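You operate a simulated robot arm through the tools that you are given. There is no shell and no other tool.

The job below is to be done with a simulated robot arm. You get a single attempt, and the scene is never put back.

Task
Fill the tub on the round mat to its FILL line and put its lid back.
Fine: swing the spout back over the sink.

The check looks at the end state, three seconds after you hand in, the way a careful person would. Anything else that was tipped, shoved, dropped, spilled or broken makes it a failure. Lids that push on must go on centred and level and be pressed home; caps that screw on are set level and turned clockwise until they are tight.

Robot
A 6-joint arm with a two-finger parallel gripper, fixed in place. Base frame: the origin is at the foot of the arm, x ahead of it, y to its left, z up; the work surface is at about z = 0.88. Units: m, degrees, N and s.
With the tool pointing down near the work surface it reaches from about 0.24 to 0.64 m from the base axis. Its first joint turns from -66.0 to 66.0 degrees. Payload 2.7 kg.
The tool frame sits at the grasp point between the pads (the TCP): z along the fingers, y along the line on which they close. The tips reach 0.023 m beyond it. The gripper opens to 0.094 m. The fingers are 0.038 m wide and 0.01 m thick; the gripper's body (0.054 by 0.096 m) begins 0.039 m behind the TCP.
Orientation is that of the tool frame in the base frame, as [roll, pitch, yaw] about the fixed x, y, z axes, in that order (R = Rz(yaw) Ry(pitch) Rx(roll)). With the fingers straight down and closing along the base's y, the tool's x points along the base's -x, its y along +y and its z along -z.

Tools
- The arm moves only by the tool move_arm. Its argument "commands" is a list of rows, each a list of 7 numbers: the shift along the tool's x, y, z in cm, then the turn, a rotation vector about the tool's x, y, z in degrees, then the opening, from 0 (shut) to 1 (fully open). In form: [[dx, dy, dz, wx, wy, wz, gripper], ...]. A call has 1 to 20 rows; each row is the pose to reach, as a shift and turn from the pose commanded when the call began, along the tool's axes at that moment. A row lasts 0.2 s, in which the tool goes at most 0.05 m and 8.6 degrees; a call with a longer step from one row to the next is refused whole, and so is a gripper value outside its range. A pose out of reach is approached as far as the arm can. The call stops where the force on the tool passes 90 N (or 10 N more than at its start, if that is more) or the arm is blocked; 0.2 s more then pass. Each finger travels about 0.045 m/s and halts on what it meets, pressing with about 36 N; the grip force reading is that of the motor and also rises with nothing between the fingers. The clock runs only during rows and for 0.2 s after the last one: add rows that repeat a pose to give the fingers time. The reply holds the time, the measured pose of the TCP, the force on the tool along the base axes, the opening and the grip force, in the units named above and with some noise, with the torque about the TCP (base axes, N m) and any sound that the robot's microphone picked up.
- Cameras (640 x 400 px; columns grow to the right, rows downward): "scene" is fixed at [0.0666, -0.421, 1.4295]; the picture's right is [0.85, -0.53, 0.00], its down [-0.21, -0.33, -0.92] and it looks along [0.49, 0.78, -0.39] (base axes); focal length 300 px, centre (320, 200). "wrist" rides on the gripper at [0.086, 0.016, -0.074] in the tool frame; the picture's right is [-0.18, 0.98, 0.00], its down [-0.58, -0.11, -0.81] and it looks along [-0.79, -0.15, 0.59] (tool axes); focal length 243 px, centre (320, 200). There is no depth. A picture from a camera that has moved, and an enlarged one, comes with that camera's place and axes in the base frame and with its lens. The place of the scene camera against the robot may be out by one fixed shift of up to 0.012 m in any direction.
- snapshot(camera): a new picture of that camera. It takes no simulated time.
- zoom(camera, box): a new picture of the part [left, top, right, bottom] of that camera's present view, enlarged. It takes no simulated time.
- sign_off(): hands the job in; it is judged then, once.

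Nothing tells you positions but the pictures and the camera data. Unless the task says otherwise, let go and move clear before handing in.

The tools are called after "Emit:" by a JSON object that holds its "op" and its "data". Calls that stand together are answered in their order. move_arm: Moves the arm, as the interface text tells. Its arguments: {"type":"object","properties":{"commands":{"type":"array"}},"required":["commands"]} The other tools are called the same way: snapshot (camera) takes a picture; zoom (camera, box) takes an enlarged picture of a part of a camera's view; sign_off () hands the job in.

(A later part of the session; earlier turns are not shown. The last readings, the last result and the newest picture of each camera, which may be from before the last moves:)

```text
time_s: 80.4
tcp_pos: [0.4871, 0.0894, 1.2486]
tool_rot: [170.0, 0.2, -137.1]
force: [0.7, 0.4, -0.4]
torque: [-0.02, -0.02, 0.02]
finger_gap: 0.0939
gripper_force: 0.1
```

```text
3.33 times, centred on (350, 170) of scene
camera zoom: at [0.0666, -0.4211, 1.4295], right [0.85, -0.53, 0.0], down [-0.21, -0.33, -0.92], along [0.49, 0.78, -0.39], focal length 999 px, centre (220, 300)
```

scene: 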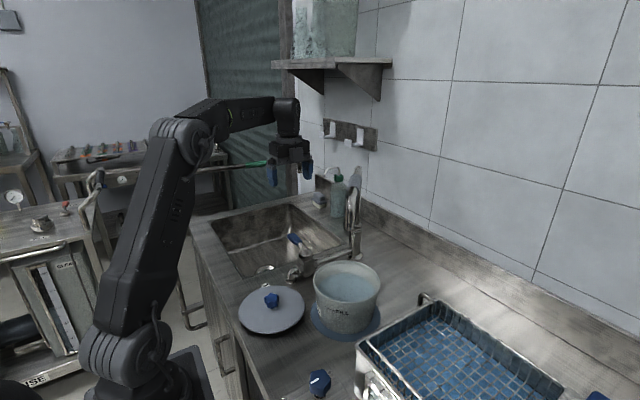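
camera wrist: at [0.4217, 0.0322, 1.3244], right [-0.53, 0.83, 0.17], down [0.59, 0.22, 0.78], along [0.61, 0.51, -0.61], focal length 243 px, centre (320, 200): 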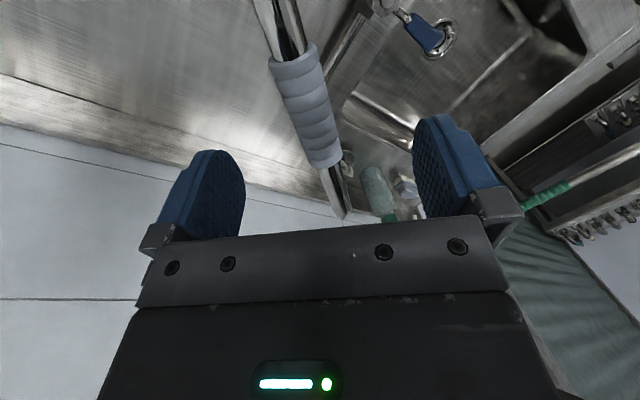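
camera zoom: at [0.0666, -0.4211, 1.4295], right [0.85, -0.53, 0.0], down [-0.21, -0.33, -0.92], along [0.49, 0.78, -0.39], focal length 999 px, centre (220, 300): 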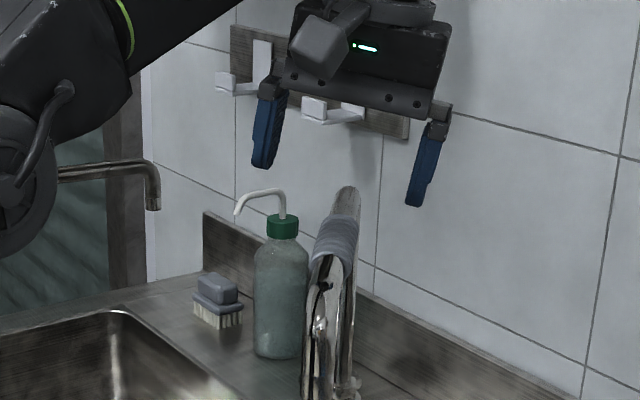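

Emit:
{"op": "move_arm", "data": {"commands": [[0, -0.3, 2.5, 0, 0, 0, 1], [0, -0.6, 5, 0, 0, 0, 1], [0, -0.8, 7, 0, 0, 0, 1], [0, -0.8, 7, 0, 0, 0, 1], [0, -0.8, 7, 0, 0, 0, 0.7], [0, -0.8, 7, 0, 0, 0, 0.5], [0, -0.8, 7, 0, 0, 0, 0.42], [0, -0.8, 7, 0, 0, 0, 0.42], [0, -0.8, 7, 0, 0, 0, 0.42]]}}

Emit:
{"op": "snapshot", "data": {"camera": "wrist"}}

```text
time_s: 82.4
tcp_pos: [0.4851, 0.0935, 1.1766]
tool_rot: [170.0, 0.1, -137.1]
force: [-0.8, 0.1, -0.2]
torque: [0.02, -0.01, 0.03]
finger_gap: 0.0396
gripper_force: 0.0
```

```text
taken
camera wrist: at [0.4198, 0.0368, 1.2535], right [-0.53, 0.83, 0.17], down [0.59, 0.22, 0.78], along [0.61, 0.51, -0.61], focal length 243 px, centre (320, 200)
```

wrist: 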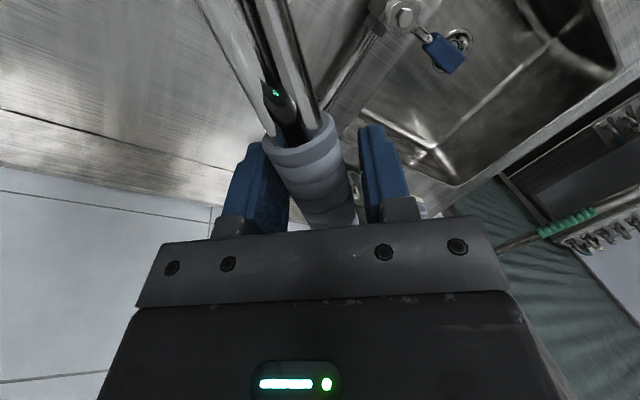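

The sleeve is straddled again. Swinging the spout clockwise, back toward the sink.

Emit:
{"op": "move_arm", "data": {"commands": [[0, 1.07, 0.19, 0, -0.7, 3.94, 0.42], [0, 2.14, 0.38, 0, -1.39, 7.88, 0.42], [-0.31, 4.27, 0.75, 0, -2.78, 15.76, 0.42], [-0.91, 6.33, 1.11, 0, -4.17, 23.6, 0.42], [-1.8, 8.28, 1.46, 0, -5.56, 31.5, 0.42], [-2.96, 10.1, 1.78, 0, -6.94, 39.4, 0.42], [-4.36, 11.74, 2.07, 0, -8.33, 47.3, 0.42], [-4.36, 11.74, 2.07, 0, -8.33, 47.3, 0.42]]}}

Emit:
{"op": "snapshot", "data": {"camera": "wrist"}}

Emit:
{"op": "snapshot", "data": {"camera": "scene"}}

```text
time_s: 84.2
tcp_pos: [0.4362, 0.2109, 1.1784]
tool_rot: [170.0, 0.1, 174.8]
force: [0.1, 0.2, -0.5]
torque: [-0.02, 0.02, -0.02]
finger_gap: 0.0394
gripper_force: 0.6
```

```text
taken
camera wrist: at [0.3497, 0.2208, 1.2546], right [0.27, 0.95, 0.17], down [0.56, -0.3, 0.78], along [0.79, -0.11, -0.61], focal length 243 px, centre (320, 200)
```

wrist: 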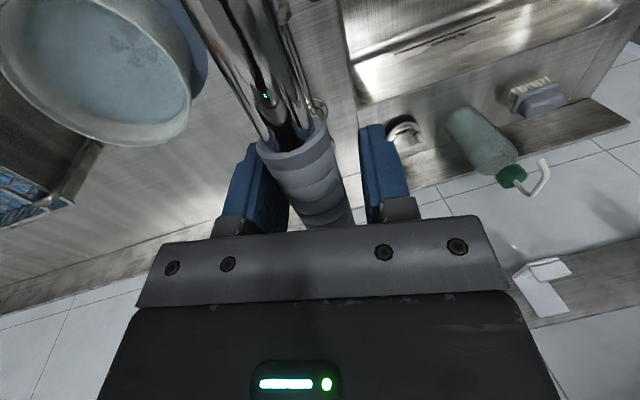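

```text
taken
```

scene: 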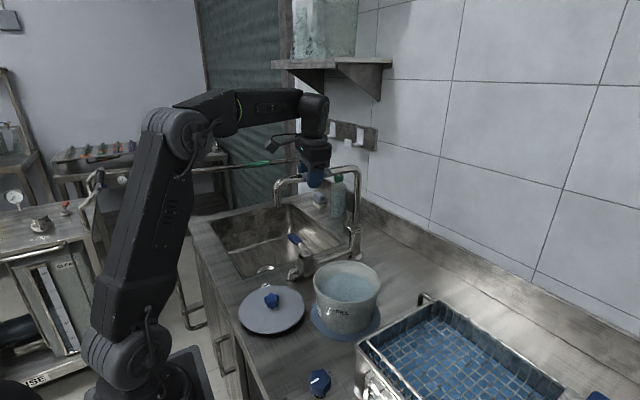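

Emit:
{"op": "move_arm", "data": {"commands": [[0, 2.14, 0.38, 0, -1.39, 7.88, 0.42], [-0.31, 4.27, 0.75, 0, -2.78, 15.76, 0.42], [-0.91, 6.33, 1.11, 0, -4.17, 23.6, 0.42], [-1.8, 8.28, 1.46, 0, -5.56, 31.5, 0.42], [-1.8, 8.28, 1.46, 0, -5.56, 31.5, 0.42], [-1.8, 8.28, 1.46, 0, -5.56, 31.5, 0.42]]}}

Emit:
{"op": "move_arm", "data": {"commands": [[0, 0, 0, -6, 0, 0, 0.42], [0, 0, 0, -12, 0, 0, 0.42], [0, 0, 0, -18, 0, 0, 0.42], [0, 0, 0, -25, 0, 0, 0.42], [0, 0, 0, -25, 0, 0, 0.42]]}}

Emit:
{"op": "snapshot", "data": {"camera": "wrist"}}

Emit:
{"op": "snapshot", "data": {"camera": "scene"}}

```text
time_s: 85.6
tcp_pos: [0.4601, 0.2912, 1.1795]
tool_rot: [170.0, 0.1, 142.9]
force: [-0.6, -0.2, 0.7]
torque: [0.03, -0.02, 0.0]
finger_gap: 0.0396
gripper_force: 0.0
```

```text
time_s: 86.8
tcp_pos: [0.4619, 0.2917, 1.1795]
tool_rot: [144.9, 0.0, 143.0]
force: [-0.1, 1.0, 0.3]
torque: [0.01, -0.02, -0.03]
finger_gap: 0.0394
gripper_force: 0.1
```

```text
taken
camera wrist: at [0.3741, 0.32, 1.2487], right [0.63, 0.53, 0.57], down [0.13, -0.79, 0.6], along [0.76, -0.3, -0.57], focal length 243 px, centre (320, 200)
```

wrist: 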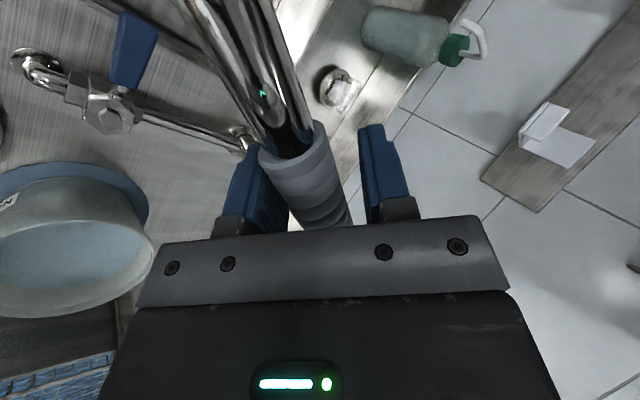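

```text
taken
```

scene: 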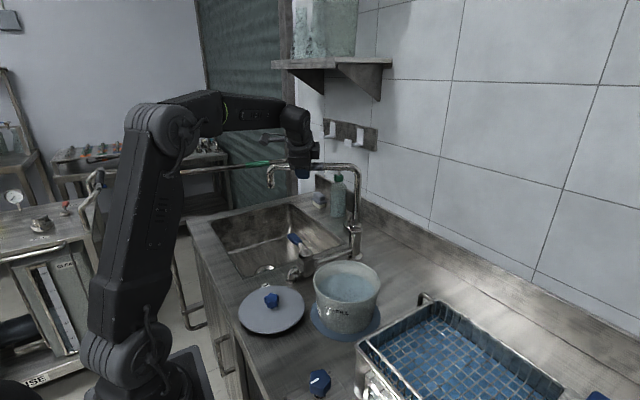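

Emit:
{"op": "move_arm", "data": {"commands": [[0.03, 1.11, 0.78, 0, -2.87, 4.1, 0.42], [-0.05, 2.23, 1.56, 0, -5.74, 8.19, 0.42], [-0.26, 3.33, 2.33, 0, -8.6, 12.3, 0.42], [-0.58, 4.41, 3.09, 0, -11.5, 16.4, 0.42], [-1.01, 5.47, 3.83, 0, -14.35, 20.5, 0.42], [-1.56, 6.49, 4.55, 0, -17.2, 24.6, 0.42], [-1.56, 6.49, 4.55, 0, -17.2, 24.6, 0.42]]}}

Emit:
{"op": "snapshot", "data": {"camera": "wrist"}}

Emit:
{"op": "snapshot", "data": {"camera": "scene"}}

```text
time_s: 88.4
tcp_pos: [0.5219, 0.3453, 1.1797]
tool_rot: [145.0, 0.1, 112.9]
force: [-0.5, -0.3, -0.6]
torque: [0.02, -0.02, -0.05]
finger_gap: 0.0392
gripper_force: 0.1
```

```text
taken
camera wrist: at [0.4612, 0.4139, 1.2494], right [0.81, 0.14, 0.56], down [-0.28, -0.75, 0.6], along [0.51, -0.65, -0.57], focal length 243 px, centre (320, 200)
```

wrist: 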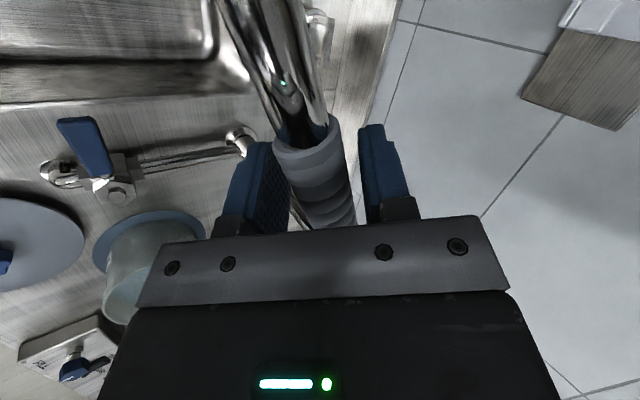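

```text
taken
```

scene: 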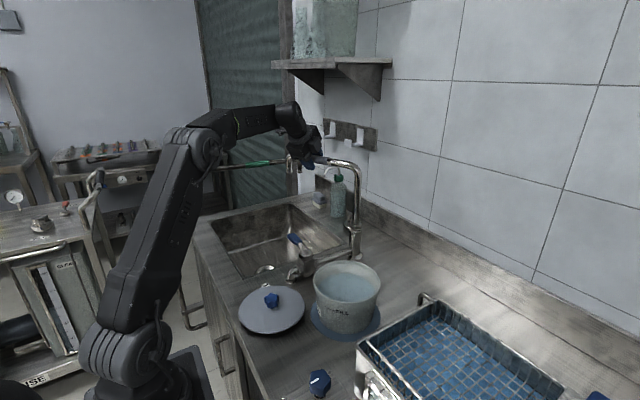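

The spout is back over the sink at its starting angle. I'll open, withdraw along the tool axis, then level out toward the robot.

Emit:
{"op": "move_arm", "data": {"commands": [[0, 0, 0, 0, 0, 0, 0.7], [0, 0, 0, 0, 0, 0, 1], [0, 0, 0, 0, 0, 0, 1], [0, 0, 0, 0, 0, 0, 1], [0, 0.5, -2, 0, 0, 0, 1], [0, 1.0, -4, 0, 0, 0, 1], [0, 1.5, -6.2, 0, 0, 0, 1], [0, 1.5, -6.2, 0, 0, 0, 1]]}}

Emit:
{"op": "move_arm", "data": {"commands": [[-0.95, -3.1, -2.2, 7, 0, 0, 1], [-1.9, -6.2, -4.4, 14, 0, 0, 1], [-2.85, -9.4, -6.6, 21, 0, 0, 1], [-3.8, -12.5, -8.7, 28, 0, 0, 1], [-4.73, -15.6, -10.9, 35, 0, 0, 1], [-4.73, -15.6, -10.9, 35, 0, 0, 1]]}}

Emit:
{"op": "snapshot", "data": {"camera": "scene"}}

Emit:
{"op": "snapshot", "data": {"camera": "wrist"}}

```text
time_s: 90.2
tcp_pos: [0.5005, 0.3376, 1.2376]
tool_rot: [145.0, 0.0, 112.9]
force: [0.1, -0.1, 0.6]
torque: [-0.02, -0.01, 0.01]
finger_gap: 0.094
gripper_force: 0.1
```

```text
time_s: 91.6
tcp_pos: [0.3454, 0.2188, 1.2386]
tool_rot: [-180.0, 0.1, 113.0]
force: [-0.3, 0.2, -0.4]
torque: [0.02, -0.01, 0.07]
finger_gap: 0.0943
gripper_force: 0.0
```

```text
taken
```

scene: 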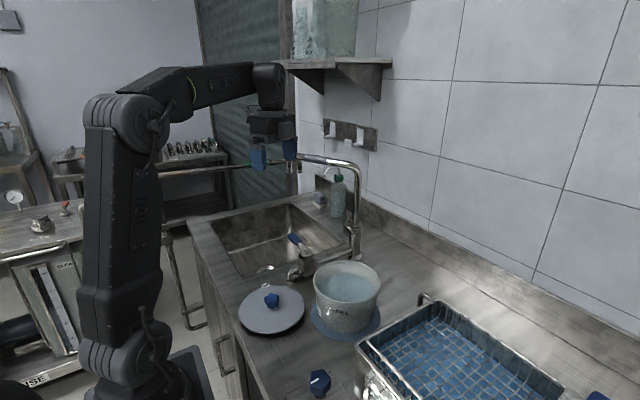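

```text
taken
camera wrist: at [0.3263, 0.3052, 1.3131], right [0.98, 0.21, 0.0], down [0.13, -0.58, 0.81], along [0.17, -0.79, -0.59], focal length 243 px, centre (320, 200)
```

wrist: 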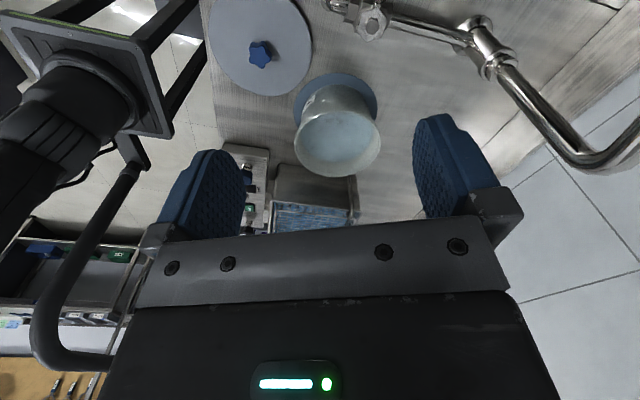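

Now I'll go back to the lid with the original wrist orientation.

Emit:
{"op": "move_arm", "data": {"commands": [[-0.8, -1.4, 0, 0, 0, -8.4, 1], [-1.6, -2.8, 0, 0, 0, -16.8, 1], [-2.4, -4.2, 0, 0, 0, -25.2, 1], [-3.2, -5.6, 1, 0, 0, -33.6, 1], [-4.0, -7.0, 4, 0, 0, -42, 1], [-4.8, -8.4, 8, 0, 0, -50.4, 1], [-5.5, -9.6, 12, 0, 0, -58.8, 1], [-6.14, -10.69, 15, 0, 0, -67, 1], [-6.14, -10.69, 18, 0, 0, -67, 1], [-6.14, -10.69, 18, 0, 0, -67, 1], [-6.14, -10.69, 18, 0, 0, -67, 1]]}}

Emit:
{"op": "snapshot", "data": {"camera": "wrist"}}

Emit:
{"op": "zoom", "data": {"camera": "scene", "box": [210, 210, 400, 350]}}

```text
time_s: 94.0
tcp_pos: [0.2692, 0.1221, 1.059]
tool_rot: [180.0, -0.1, -180.0]
force: [0.7, 0.3, 0.6]
torque: [0.0, 0.01, 0.02]
finger_gap: 0.0941
gripper_force: 0.1
```

```text
taken
camera wrist: at [0.1825, 0.1376, 1.1326], right [0.18, 0.98, 0.0], down [0.58, -0.11, 0.81], along [0.79, -0.15, -0.59], focal length 243 px, centre (320, 200)
```

wrist: 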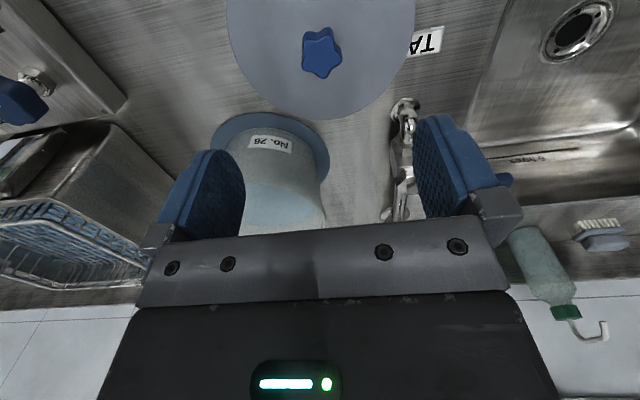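

```text
2.86 times, centred on (305, 280) of scene
camera zoom: at [0.0666, -0.421, 1.4295], right [0.85, -0.53, 0.0], down [-0.21, -0.33, -0.92], along [0.49, 0.78, -0.39], focal length 856 px, centre (363, -29)
```

zoom: 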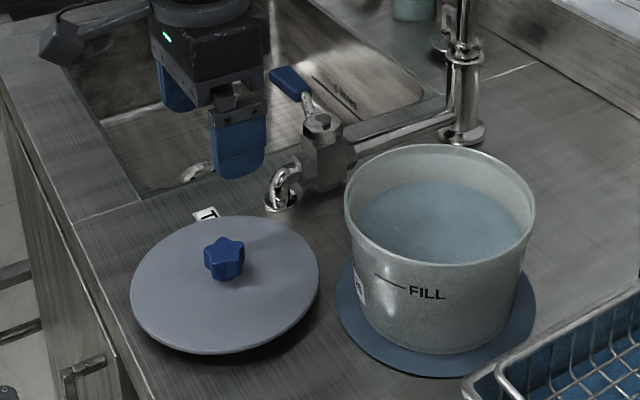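

Emit:
{"op": "move_arm", "data": {"commands": [[0, 0, 4, 0, 0, 0, 1], [0, 0, 8, 0, 0, 0, 1], [0, 0, 11, 0, 0, 0, 1], [0, 0, 12.6, 0, 0, 0, 1], [0, 0, 12.6, 0, 0, 0, 1]]}}

Emit:
{"op": "snapshot", "data": {"camera": "wrist"}}

Emit:
{"op": "zoom", "data": {"camera": "scene", "box": [210, 250, 330, 350]}}

```text
time_s: 95.2
tcp_pos: [0.2676, 0.1208, 0.9298]
tool_rot: [180.0, 0.0, -180.0]
force: [-0.2, -0.4, 0.5]
torque: [0.01, 0.0, 0.04]
finger_gap: 0.094
gripper_force: 0.0
```

```text
taken
camera wrist: at [0.1811, 0.1362, 1.0051], right [0.18, 0.98, 0.0], down [0.58, -0.11, 0.81], along [0.79, -0.15, -0.59], focal length 243 px, centre (320, 200)
```

wrist: 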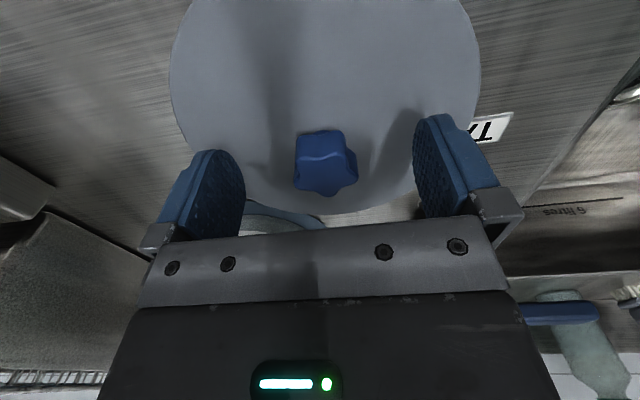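

```text
4.00 times, centred on (270, 300) of scene
camera zoom: at [0.0666, -0.421, 1.4295], right [0.85, -0.53, 0.0], down [-0.21, -0.33, -0.92], along [0.49, 0.78, -0.39], focal length 1199 px, centre (520, -200)
```

zoom: 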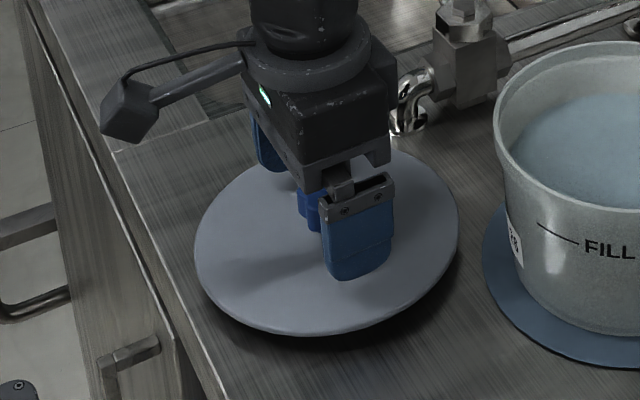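

Emit:
{"op": "move_arm", "data": {"commands": [[0, 0, 0, 0, 0, 0, 0.8], [0, 0, 0, 0, 0, 0, 0.6], [0, 0, 0, 0, 0, 0, 0.4], [0, 0, 0, 0, 0, 0, 0.2], [0, 0, 0, 0, 0, 0, 0], [0, 0, 0, 0, 0, 0, 0], [0, 0, 0, 0, 0, 0, 0], [0, 0, 0, 0, 0, 0, 0]]}}

Emit:
{"op": "snapshot", "data": {"camera": "wrist"}}

```text
time_s: 97.0
tcp_pos: [0.2684, 0.1204, 0.9303]
tool_rot: [179.9, 0.0, 180.0]
force: [0.0, -1.5, 1.5]
torque: [-0.17, 0.02, 0.0]
finger_gap: 0.0332
gripper_force: 35.8
```

```text
taken
camera wrist: at [0.1811, 0.1362, 1.0054], right [0.18, 0.98, 0.0], down [0.58, -0.11, 0.81], along [0.79, -0.15, -0.59], focal length 243 px, centre (320, 200)
```

wrist: 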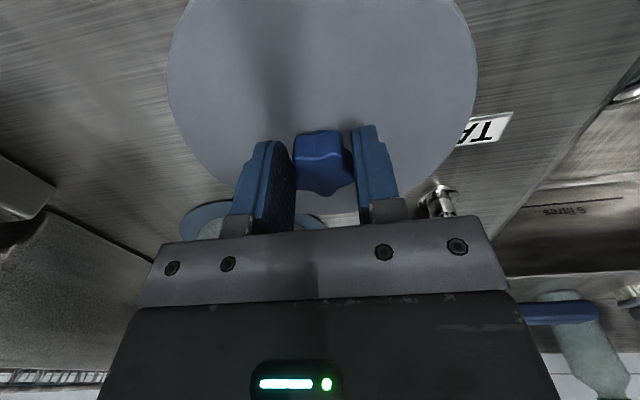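

Emit:
{"op": "zoom", "data": {"camera": "wrist", "box": [150, 0, 500, 230]}}

Emit:
{"op": "zoom", "data": {"camera": "scene", "box": [220, 270, 320, 345]}}

```text
1.74 times, centred on (325, 115) of wrist
camera zoom: at [0.1811, 0.1362, 1.0054], right [0.18, 0.98, 0.0], down [0.58, -0.11, 0.81], along [0.79, -0.15, -0.59], focal length 422 px, centre (311, 348)
```

zoom: 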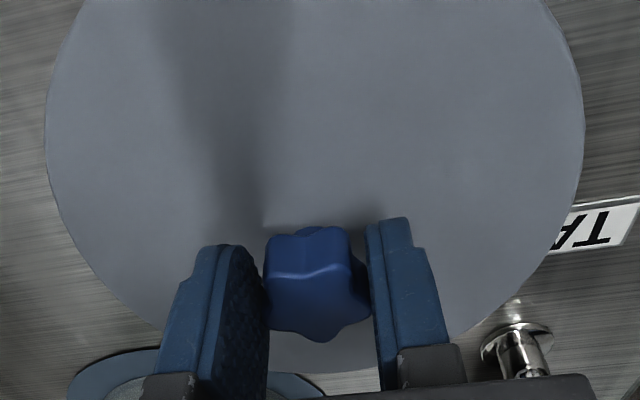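

```text
5.33 times, centred on (270, 308) of scene
camera zoom: at [0.0666, -0.4211, 1.4295], right [0.85, -0.53, 0.0], down [-0.21, -0.33, -0.92], along [0.49, 0.78, -0.39], focal length 1598 px, centre (587, -373)
```

zoom: 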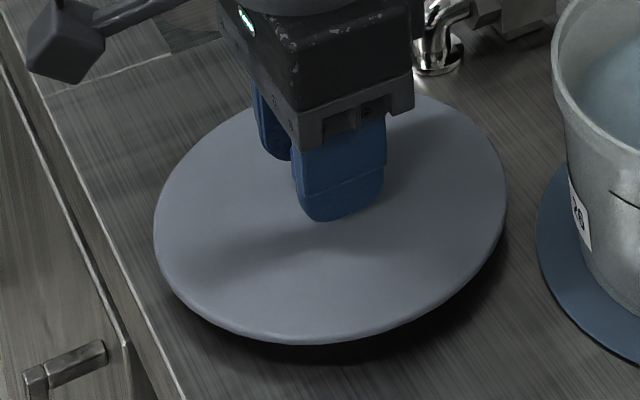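

The lid's knob is gripped. I'll lift it straight up and carry it over the tub at a safe height, then check alignment.

Emit:
{"op": "move_arm", "data": {"commands": [[0, 0, -1, 0, 0, 0, 0], [0, 0, -3, 0, 0, 0, 0], [0, 0, -7, 0, 0, 0, 0], [0, 0, -11, 0, 0, 0, 0], [0, 0, -15, 0, 0, 0, 0], [0, 0, -18, 0, 0, 0, 0], [-3.6, -2.4, -18, 0, 0, 0, 0], [-7.3, -4.9, -18, 0, 0, 0, 0], [-11, -7.4, -18, 0, 0, 0, 0], [-13.5, -9, -18, 0, 0, 0, 0], [-14.63, -9.81, -18, 0, 0, 0, 0], [-14.63, -9.81, -18, 0, 0, 0, 0], [-14.63, -9.81, -18, 0, 0, 0, 0]]}}

Emit:
{"op": "zoom", "data": {"camera": "scene", "box": [290, 210, 400, 330]}}

Emit:
{"op": "snapshot", "data": {"camera": "wrist"}}

```text
time_s: 99.8
tcp_pos: [0.4133, 0.0231, 1.1104]
tool_rot: [-180.0, 0.0, 180.0]
force: [0.7, 0.1, -0.8]
torque: [-0.01, 0.0, 0.01]
finger_gap: 0.0328
gripper_force: 35.6
```

```text
3.33 times, centred on (345, 270) of scene
camera zoom: at [0.0666, -0.421, 1.4295], right [0.85, -0.53, 0.0], down [-0.21, -0.33, -0.92], along [0.49, 0.78, -0.39], focal length 999 px, centre (237, -33)
```

zoom: 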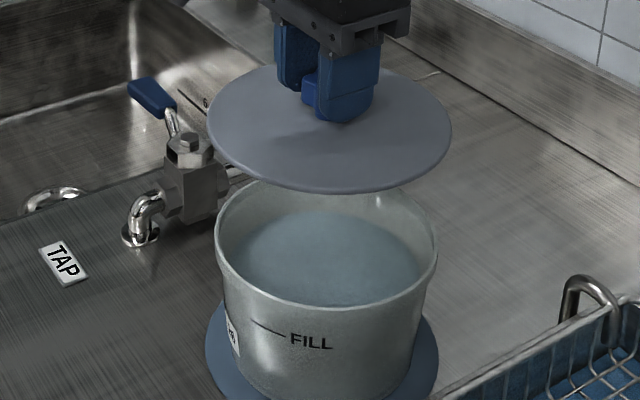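

```text
taken
camera wrist: at [0.3272, 0.0389, 1.1839], right [0.18, 0.98, 0.0], down [0.58, -0.11, 0.81], along [0.79, -0.15, -0.59], focal length 243 px, centre (320, 200)
```

wrist: 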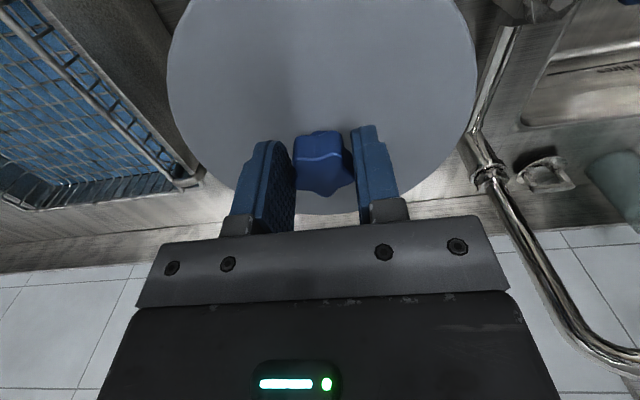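

The lid is level over the tub. I'll lower it to just above the rim and compare outlines at high zoom.

Emit:
{"op": "move_arm", "data": {"commands": [[0, 0, 2, 0, 0, 0, 0], [0, 0, 4, 0, 0, 0, 0], [0, 0, 6, 0, 0, 0, 0], [0, 0, 6.2, 0, 0, 0, 0], [0, 0, 6.2, 0, 0, 0, 0]]}}

Emit:
{"op": "zoom", "data": {"camera": "scene", "box": [300, 240, 390, 310]}}

Emit:
{"op": "snapshot", "data": {"camera": "wrist"}}

```text
time_s: 101.0
tcp_pos: [0.4139, 0.023, 1.0481]
tool_rot: [180.0, 0.0, -180.0]
force: [0.2, 0.5, -0.3]
torque: [0.04, -0.01, -0.01]
finger_gap: 0.033
gripper_force: 35.8
```

```text
5.71 times, centred on (345, 275) of scene
camera zoom: at [0.0666, -0.421, 1.4295], right [0.85, -0.53, 0.0], down [-0.21, -0.33, -0.92], along [0.49, 0.78, -0.39], focal length 1712 px, centre (177, -229)
```

zoom: 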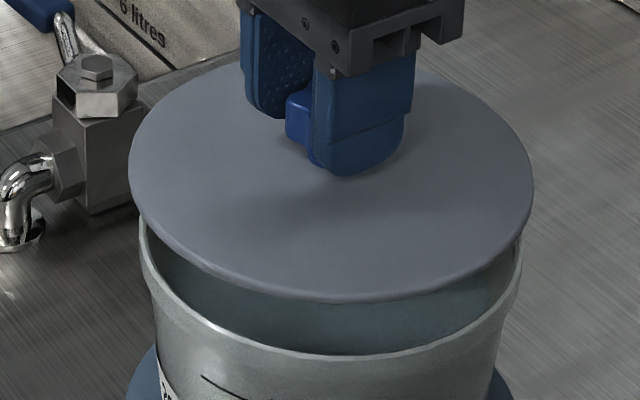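

```text
taken
camera wrist: at [0.3279, 0.0392, 1.1229], right [0.18, 0.98, 0.0], down [0.58, -0.11, 0.81], along [0.79, -0.15, -0.59], focal length 243 px, centre (320, 200)
```

wrist: 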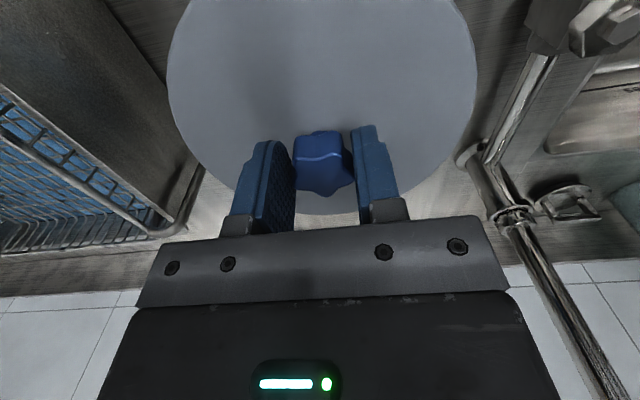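

The lid and rim centres agree to within about 1 mm in the scene view, and the wrist view agrees with the original seated grip. I'll lower until contact, watching the force.

Emit:
{"op": "move_arm", "data": {"commands": [[0, 0, 0.5, 0, 0, 0, 0], [0, 0, 1.0, 0, 0, 0, 0], [0, 0, 1.4, 0, 0, 0, 0], [0, 0, 1.7, 0, 0, 0, 0], [0, 0, 1.9, 0, 0, 0, 0]]}}

Emit:
{"op": "zoom", "data": {"camera": "scene", "box": [300, 240, 390, 310]}}

```text
time_s: 102.2
tcp_pos: [0.4154, 0.024, 1.0283]
tool_rot: [-179.9, 0.0, 180.0]
force: [0.2, -0.5, -0.4]
torque: [-0.04, 0.0, -0.06]
finger_gap: 0.0331
gripper_force: 35.8
```

```text
5.71 times, centred on (345, 275) of scene
camera zoom: at [0.0666, -0.421, 1.4295], right [0.85, -0.53, 0.0], down [-0.21, -0.33, -0.92], along [0.49, 0.78, -0.39], focal length 1712 px, centre (177, -229)
```

zoom: 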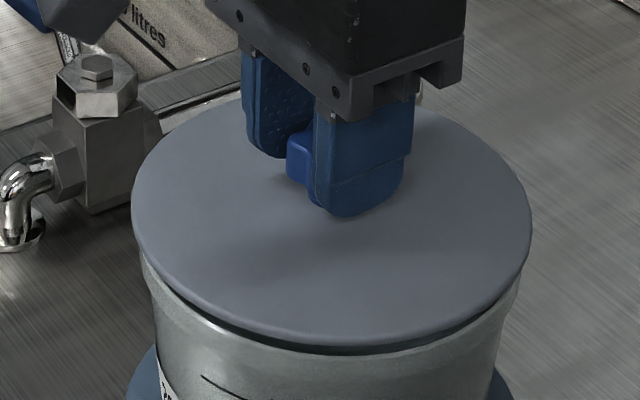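

Emit:
{"op": "move_arm", "data": {"commands": [[0, 0, 0.2, 0, 0, 0, 0], [0, 0, 0.4, 0, 0, 0, 0], [0, 0, 0.5, 0, 0, 0, 0]]}}

Emit:
{"op": "zoom", "data": {"camera": "scene", "box": [300, 240, 390, 310]}}

```text
time_s: 103.0
tcp_pos: [0.4162, 0.024, 1.0261]
tool_rot: [-179.9, 0.0, -180.0]
force: [0.1, -0.3, -1.7]
torque: [0.01, 0.01, -0.03]
finger_gap: 0.0333
gripper_force: 36.0
```

```text
5.71 times, centred on (345, 275) of scene
camera zoom: at [0.0666, -0.421, 1.4295], right [0.85, -0.53, 0.0], down [-0.21, -0.33, -0.92], along [0.49, 0.78, -0.39], focal length 1712 px, centre (177, -229)
```

zoom: 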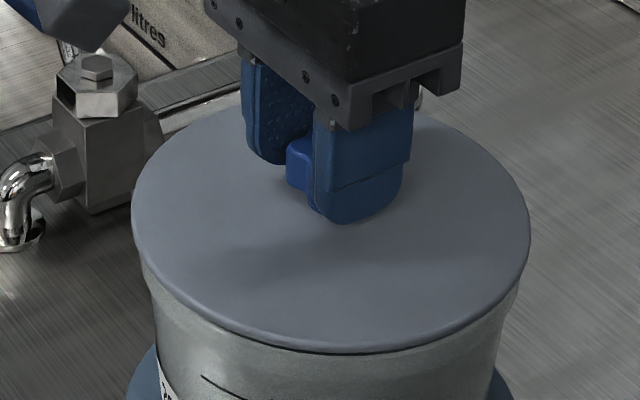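

About 4 mm remain to the seated height. I'll press on slowly and listen for the snap.

Emit:
{"op": "move_arm", "data": {"commands": [[0, 0, 0.15, 0, 0, 0, 0], [0, 0, 0.3, 0, 0, 0, 0], [0, 0, 0.4, 0, 0, 0, 0]]}}

Emit:
{"op": "zoom", "data": {"camera": "scene", "box": [300, 240, 390, 310]}}

```text
time_s: 103.8
tcp_pos: [0.4158, 0.0225, 1.0236]
tool_rot: [179.9, 0.0, -180.0]
force: [0.2, -1.2, -0.3]
torque: [0.02, -0.01, 0.05]
finger_gap: 0.0329
gripper_force: 36.1
```

```text
5.71 times, centred on (345, 275) of scene
camera zoom: at [0.0666, -0.421, 1.4295], right [0.85, -0.53, 0.0], down [-0.21, -0.33, -0.92], along [0.49, 0.78, -0.39], focal length 1712 px, centre (177, -229)
```

zoom: 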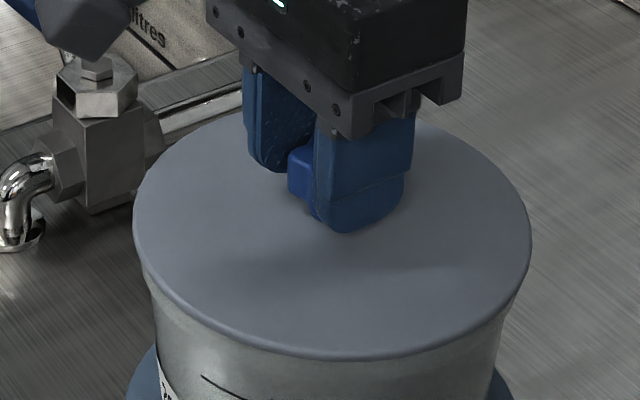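

Emit:
{"op": "move_arm", "data": {"commands": [[0, 0, 0.15, 0, 0, 0, 0], [0, 0, 0.3, 0, 0, 0, 0], [0, 0, 0.3, 0, 0, 0, 0]]}}

```text
time_s: 104.6
tcp_pos: [0.4158, 0.0229, 1.0218]
tool_rot: [-179.9, 0.4, -179.9]
force: [-4.9, -9.7, 29.6]
torque: [-0.16, 0.41, 0.0]
finger_gap: 0.0331
gripper_force: 36.5
```

Contact is made at 30 N, with a slight sideways load showing the lid is about a millimetre off in +x/+y. I'll relieve that before pressing home.

Emit:
{"op": "move_arm", "data": {"commands": [[0.05, -0.1, -0.1, 0, 0, 0, 0], [0.05, -0.1, -0.1, 0, 0, 0, 0]]}}

Emit:
{"op": "zoom", "data": {"camera": "scene", "box": [300, 240, 390, 310]}}

```text
time_s: 105.2
tcp_pos: [0.4162, 0.023, 1.021]
tool_rot: [179.9, 0.4, -180.0]
force: [0.8, -2.1, 28.3]
torque: [-0.27, -0.14, 0.03]
finger_gap: 0.0327
gripper_force: 35.8
```

```text
5.71 times, centred on (345, 275) of scene
camera zoom: at [0.0662, -0.4211, 1.4295], right [0.85, -0.53, 0.0], down [-0.21, -0.33, -0.92], along [0.49, 0.78, -0.39], focal length 1712 px, centre (177, -229)
```

zoom: 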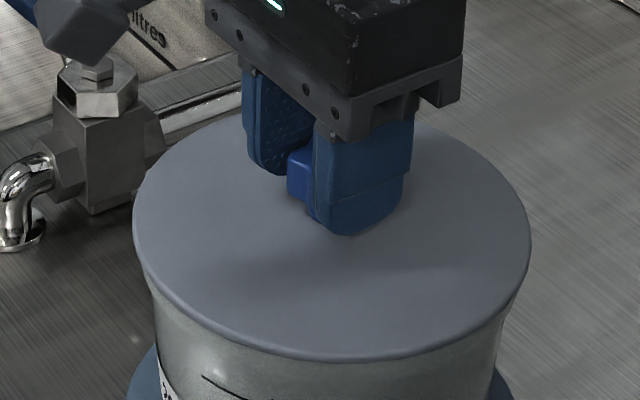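

Lateral load is gone. Now I'll press down in small steps.

Emit:
{"op": "move_arm", "data": {"commands": [[0, 0, 0.1, 0, 0, 0, 0], [0, 0, 0.2, 0, 0, 0, 0], [0, 0, 0.3, 0, 0, 0, 0]]}}

Emit:
{"op": "zoom", "data": {"camera": "scene", "box": [300, 240, 390, 310]}}

```text
time_s: 106.0
tcp_pos: [0.4158, 0.0227, 1.0214]
tool_rot: [180.0, 0.3, 180.0]
force: [-9.9, 4.1, 43.2]
torque: [-0.23, 0.07, 0.01]
finger_gap: 0.0329
gripper_force: 36.1
```

```text
5.71 times, centred on (345, 275) of scene
camera zoom: at [0.0657, -0.421, 1.4295], right [0.85, -0.53, 0.0], down [-0.21, -0.33, -0.92], along [0.49, 0.78, -0.39], focal length 1712 px, centre (177, -229)
```

zoom: 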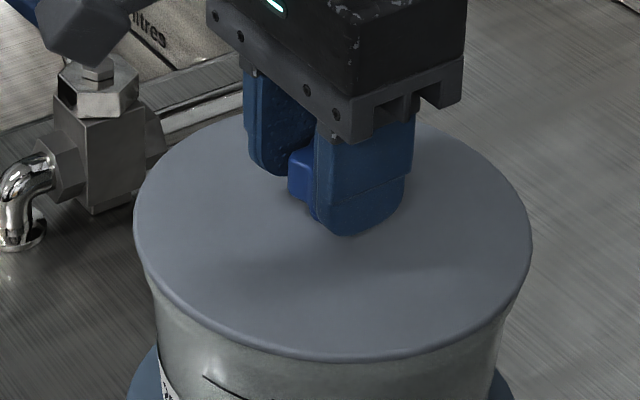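

Emit:
{"op": "zoom", "data": {"camera": "scene", "box": [295, 220, 395, 320]}}

Emit:
{"op": "snapshot", "data": {"camera": "wrist"}}

```text
4.00 times, centred on (345, 270) of scene
camera zoom: at [0.0657, -0.421, 1.4295], right [0.85, -0.53, 0.0], down [-0.21, -0.33, -0.92], along [0.49, 0.78, -0.39], focal length 1199 px, centre (220, -80)
```

zoom: 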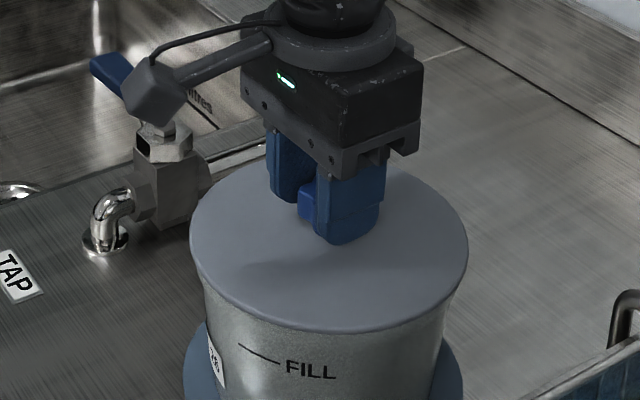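

```text
taken
camera wrist: at [0.3284, 0.0387, 1.0945], right [0.18, 0.98, 0.0], down [0.58, -0.11, 0.81], along [0.8, -0.15, -0.59], focal length 243 px, centre (320, 200)
```

wrist: 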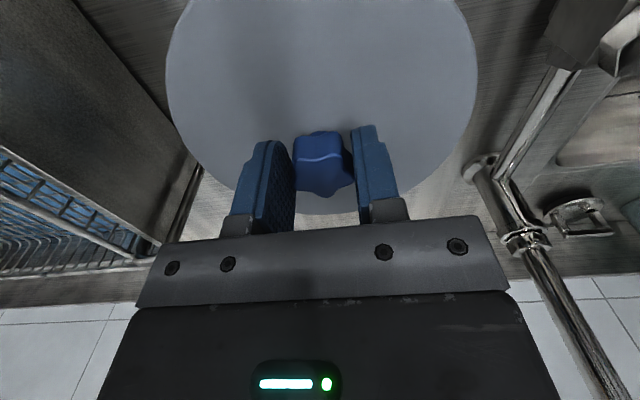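

The height matches the original seat to within a millimetre, but I haven't heard the snap. I'll press harder.

Emit:
{"op": "move_arm", "data": {"commands": [[0, 0, 0.1, 0, 0, 0, 0], [0, 0, 0.2, 0, 0, 0, 0], [0, 0, 0.3, 0, 0, 0, 0], [0, 0, 0.4, 0, 0, 0, 0]]}}

Emit:
{"op": "zoom", "data": {"camera": "scene", "box": [295, 220, 395, 320]}}

```text
time_s: 107.0
tcp_pos: [0.4147, 0.0232, 1.0203]
tool_rot: [179.9, 0.9, -180.0]
force: [-24.6, 7.1, 71.6]
torque: [-0.07, 0.32, 0.01]
finger_gap: 0.0331
gripper_force: 36.0
```

```text
4.00 times, centred on (345, 270) of scene
camera zoom: at [0.0649, -0.4209, 1.4296], right [0.85, -0.53, 0.0], down [-0.21, -0.33, -0.92], along [0.49, 0.78, -0.39], focal length 1199 px, centre (220, -80)
```

zoom: 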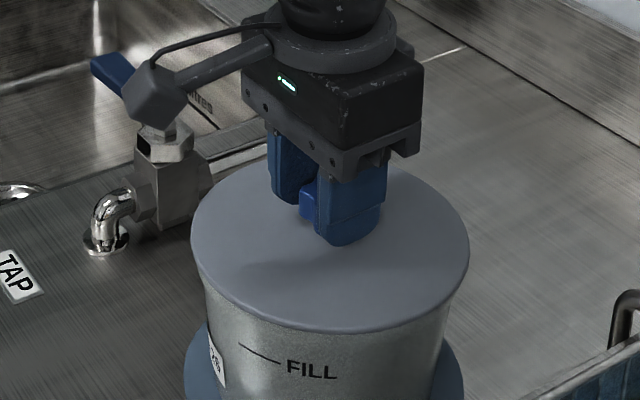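

Emit:
{"op": "move_arm", "data": {"commands": [[0.1, 0, -0.1, 0, 0, 0, 0], [0.2, 0, -0.1, 0, 0, 0, 0], [0.2, 0, -0.1, 0, 0, 0, 0]]}}

```text
time_s: 107.8
tcp_pos: [0.416, 0.0225, 1.0207]
tool_rot: [179.9, 1.1, 180.0]
force: [-7.0, 1.4, 56.0]
torque: [-0.32, -0.05, 0.05]
finger_gap: 0.0328
gripper_force: 36.1
```

Sideways load is reduced. Rather than push through the grip, I'll ease off, release the knob and look at how the lid sits, then press squarely on the knob top with closed fingers.

Emit:
{"op": "move_arm", "data": {"commands": [[0, 0, -0.3, 0, 0, 0, 0], [0, 0, -0.5, 0, 0, 0, 0], [0, 0, -0.5, 0, 0, 0, 0.3], [0, 0, -0.5, 0, 0, 0, 0.6], [0, 0, -0.5, 0, 0, 0, 1], [0, 0, -0.5, 0, 0, 0, 1], [0, 0, -0.5, 0, 0, 0, 1], [0, 0, -0.5, 0, 0, 0, 1], [0, 0, -2.5, 0, 0, 0, 1], [0, 0, -5, 0, 0, 0, 1], [0, 0, -8, 0, 0, 0, 1], [0, 0, -8, 0, 0, 0, 1]]}}

Emit:
{"op": "zoom", "data": {"camera": "scene", "box": [300, 250, 390, 350]}}

Emit:
{"op": "snapshot", "data": {"camera": "wrist"}}

```text
time_s: 110.4
tcp_pos: [0.4135, 0.0221, 1.0917]
tool_rot: [180.0, 0.0, -179.9]
force: [0.1, 0.3, 0.2]
torque: [0.0, 0.02, 0.01]
finger_gap: 0.0939
gripper_force: 0.1
heard: snap
```

```text
4.00 times, centred on (345, 300) of scene
camera zoom: at [0.0666, -0.421, 1.4295], right [0.85, -0.53, 0.0], down [-0.21, -0.33, -0.92], along [0.49, 0.78, -0.39], focal length 1199 px, centre (220, -200)
```

zoom: 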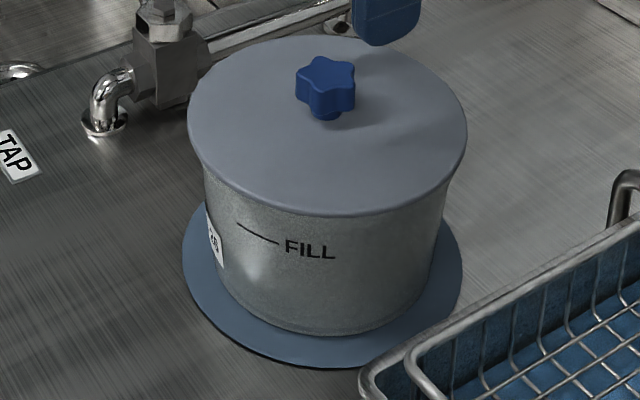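

```text
taken
camera wrist: at [0.3263, 0.0376, 1.1665], right [0.18, 0.98, 0.0], down [0.58, -0.11, 0.81], along [0.79, -0.15, -0.59], focal length 243 px, centre (320, 200)
```

wrist: 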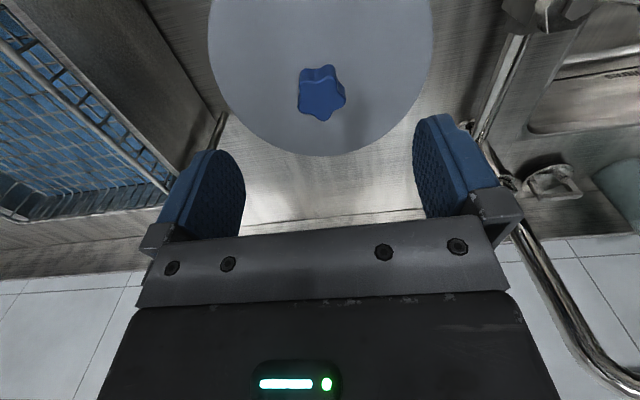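

I heard a snap while I was still pressing as the fingers let go, and the lid now sits at its original height and looks level. To be sure it's home, I'll press straight down on the knob with closed fingers.

Emit:
{"op": "move_arm", "data": {"commands": [[0, 0, 0, 0, 0, 0, 0.7], [0, 0, 0, 0, 0, 0, 0.4], [0, 0, 0, 0, 0, 0, 0.2], [0, 0, 0, 0, 0, 0, 0], [0, 0, 0, 0, 0, 0, 0], [0, 0, 2, 0, 0, 0, 0], [0, 0, 4, 0, 0, 0, 0], [0, 0, 4.5, 0, 0, 0, 0], [0, 0, 4.5, 0, 0, 0, 0]]}}

Emit:
{"op": "zoom", "data": {"camera": "scene", "box": [300, 220, 390, 300]}}

Emit:
{"op": "snapshot", "data": {"camera": "wrist"}}

```text
time_s: 112.4
tcp_pos: [0.4125, 0.0226, 1.0471]
tool_rot: [-180.0, 0.1, 180.0]
force: [-0.1, -0.2, 0.8]
torque: [0.02, 0.02, 0.0]
finger_gap: 0.0
gripper_force: 35.8
```

```text
5.00 times, centred on (345, 260) of scene
camera zoom: at [0.0666, -0.421, 1.4295], right [0.85, -0.53, 0.0], down [-0.21, -0.33, -0.92], along [0.49, 0.78, -0.39], focal length 1498 px, centre (195, -100)
```

zoom: 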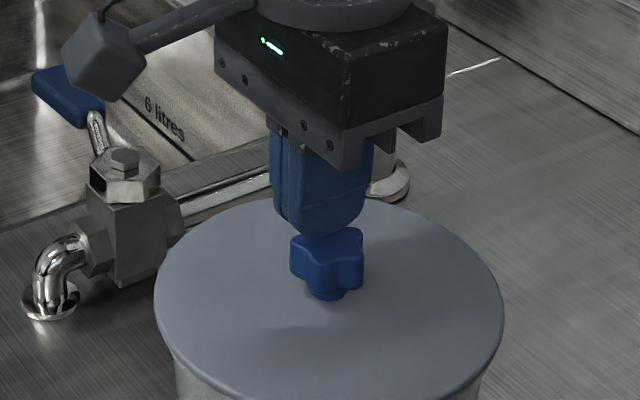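

```text
taken
camera wrist: at [0.3257, 0.0386, 1.122], right [0.18, 0.98, 0.0], down [0.58, -0.11, 0.81], along [0.79, -0.15, -0.59], focal length 243 px, centre (320, 200)
```

wrist: 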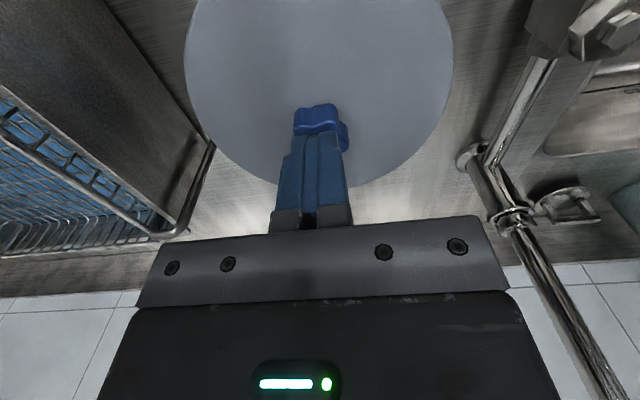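

Emit:
{"op": "move_arm", "data": {"commands": [[-0.15, 0, 0.4, 0, 0, 0, 0], [-0.15, 0, 0.8, 0, 0, 0, 0], [-0.15, 0, 1.1, 0, 0, 0, 0]]}}

```text
time_s: 113.2
tcp_pos: [0.4153, 0.0209, 1.0374]
tool_rot: [179.9, 0.0, -179.9]
force: [-1.2, 0.7, 1.5]
torque: [0.02, 0.04, -0.01]
finger_gap: 0.0002
gripper_force: 36.0
```

Emit:
{"op": "move_arm", "data": {"commands": [[0, 0, 0.1, 0, 0, 0, 0], [0, 0, 0.2, 0, 0, 0, 0], [0, 0, 0.3, 0, 0, 0, 0], [0, 0, 0.4, 0, 0, 0, 0]]}}

```text
time_s: 114.2
tcp_pos: [0.4136, 0.0218, 1.0381]
tool_rot: [179.9, 0.3, 180.0]
force: [-20.7, -1.6, 47.3]
torque: [-0.05, 0.65, -0.02]
finger_gap: 0.0001
gripper_force: 36.1
```

Pressing at 47 N shows no movement. I'll trim the sideways component and press a bit harder.

Emit:
{"op": "move_arm", "data": {"commands": [[0.1, 0, 0, 0, 0, 0, 0], [0.2, 0, 0, 0, 0, 0, 0], [0.2, 0, 0.1, 0, 0, 0, 0], [0.25, 0, 0.2, 0, 0, 0, 0], [0.3, 0, 0.3, 0, 0, 0, 0]]}}

Emit:
{"op": "zoom", "data": {"camera": "scene", "box": [300, 250, 390, 350]}}

```text
time_s: 115.4
tcp_pos: [0.4143, 0.0229, 1.0377]
tool_rot: [180.0, 1.0, -180.0]
force: [-10.8, -6.2, 65.5]
torque: [-0.13, 1.03, -0.06]
finger_gap: 0.0
gripper_force: 35.9
```

```text
4.00 times, centred on (345, 300) of scene
camera zoom: at [0.0655, -0.4213, 1.4295], right [0.85, -0.53, 0.0], down [-0.21, -0.33, -0.92], along [0.49, 0.78, -0.39], focal length 1199 px, centre (220, -200)
```

zoom: 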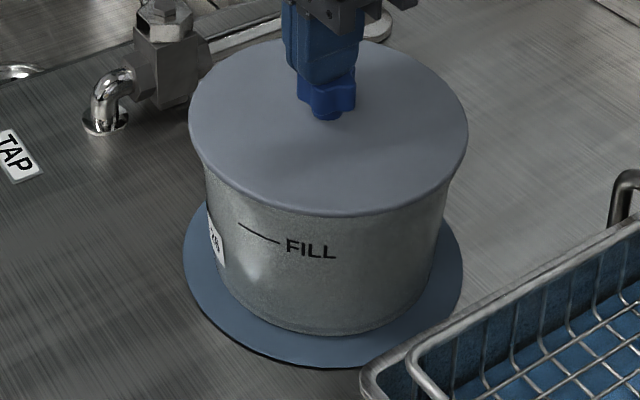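

It's solid at 65 N with no further travel. To be certain it's latched, I'll back off, inspect, and do a gentle tug test on the knob.

Emit:
{"op": "move_arm", "data": {"commands": [[0.3, 0, -0.3, 0, 0, 0, 0], [0.1, 0, -1, 0, 0, 0, 0], [0, 0, -3, 0, 0, 0, 0], [0, 0, -4, 0, 0, 0, 0.3], [0, 0, -4, 0, 0, 0, 0.6], [0, 0, -4, 0, 0, 0, 1], [0, 0, -4, 0, 0, 0, 1], [0, 0, -4, 0, 0, 0, 1]]}}

Emit:
{"op": "zoom", "data": {"camera": "scene", "box": [300, 250, 390, 350]}}

Emit:
{"op": "zoom", "data": {"camera": "scene", "box": [305, 270, 345, 310]}}

Emit:
{"op": "zoom", "data": {"camera": "scene", "box": [345, 270, 385, 310]}}

```text
time_s: 117.2
tcp_pos: [0.4125, 0.0236, 1.0705]
tool_rot: [180.0, 0.0, -180.0]
force: [0.7, -1.3, 0.1]
torque: [0.02, 0.0, -0.02]
finger_gap: 0.0939
gripper_force: 0.1
```

```text
4.00 times, centred on (345, 300) of scene
camera zoom: at [0.0666, -0.421, 1.4295], right [0.85, -0.53, 0.0], down [-0.21, -0.33, -0.92], along [0.49, 0.78, -0.39], focal length 1199 px, centre (220, -200)
```

zoom: 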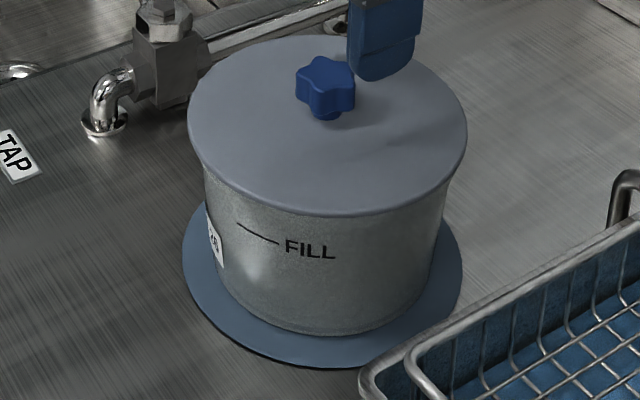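

```text
10.00 times, centred on (325, 290) of scene
camera zoom: at [0.0666, -0.421, 1.4295], right [0.85, -0.53, 0.0], down [-0.21, -0.33, -0.92], along [0.49, 0.78, -0.39], focal length 2996 px, centre (270, -700)
```

zoom: 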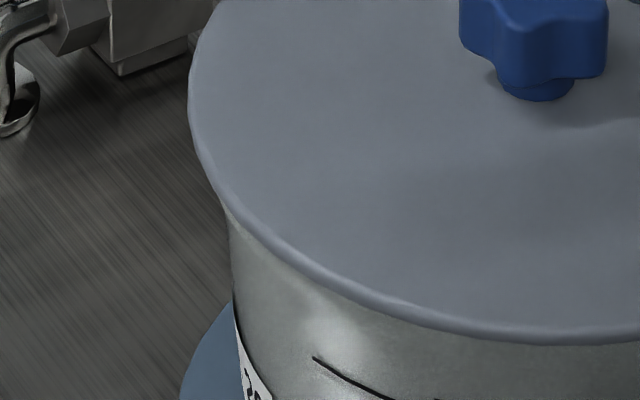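

```text
10.00 times, centred on (365, 290) of scene
camera zoom: at [0.0666, -0.421, 1.4295], right [0.85, -0.53, 0.0], down [-0.21, -0.33, -0.92], along [0.49, 0.78, -0.39], focal length 2996 px, centre (-130, -700)
```

zoom: 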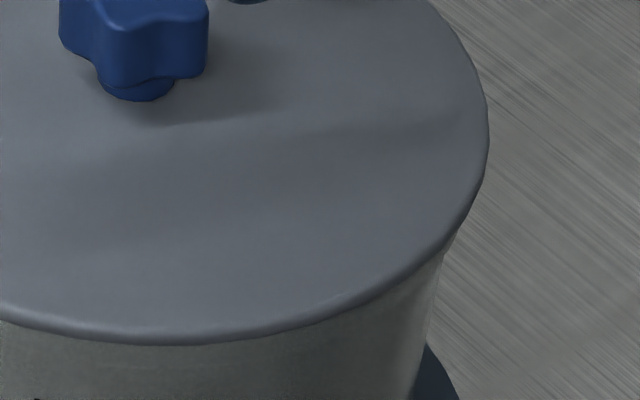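

The lid looks flush and level all round. Now the gentle tug test.

Emit:
{"op": "move_arm", "data": {"commands": [[-0.1, -0.1, 2, 0, 0, 0, 1], [-0.15, -0.1, 4, 0, 0, 0, 1], [-0.15, -0.1, 4.9, 0, 0, 0, 1], [-0.15, -0.1, 4.9, 0, 0, 0, 1], [-0.15, -0.1, 4.9, 0, 0, 0, 0.7], [-0.15, -0.1, 4.9, 0, 0, 0, 0.4], [-0.15, -0.1, 4.9, 0, 0, 0, 0.2], [-0.15, -0.1, 4.9, 0, 0, 0, 0], [-0.15, -0.1, 4.9, 0, 0, 0, 0], [-0.15, -0.1, 4.9, 0, 0, 0, 0]]}}

Emit:
{"op": "move_arm", "data": {"commands": [[0, 0, -0.1, 0, 0, 0, 0], [0, 0, -0.1, 0, 0, 0, 0]]}}

```text
time_s: 119.4
tcp_pos: [0.4118, 0.022, 1.0215]
tool_rot: [-180.0, 0.0, -180.0]
force: [-0.2, 0.1, -0.2]
torque: [-0.02, 0.03, 0.0]
finger_gap: 0.0329
gripper_force: 35.9
heard: snap
```

```text
time_s: 120.0
tcp_pos: [0.4132, 0.0217, 1.024]
tool_rot: [180.0, 0.0, -179.9]
force: [0.3, 0.1, 0.3]
torque: [0.0, -0.02, 0.0]
finger_gap: 0.0333
gripper_force: 36.3
```

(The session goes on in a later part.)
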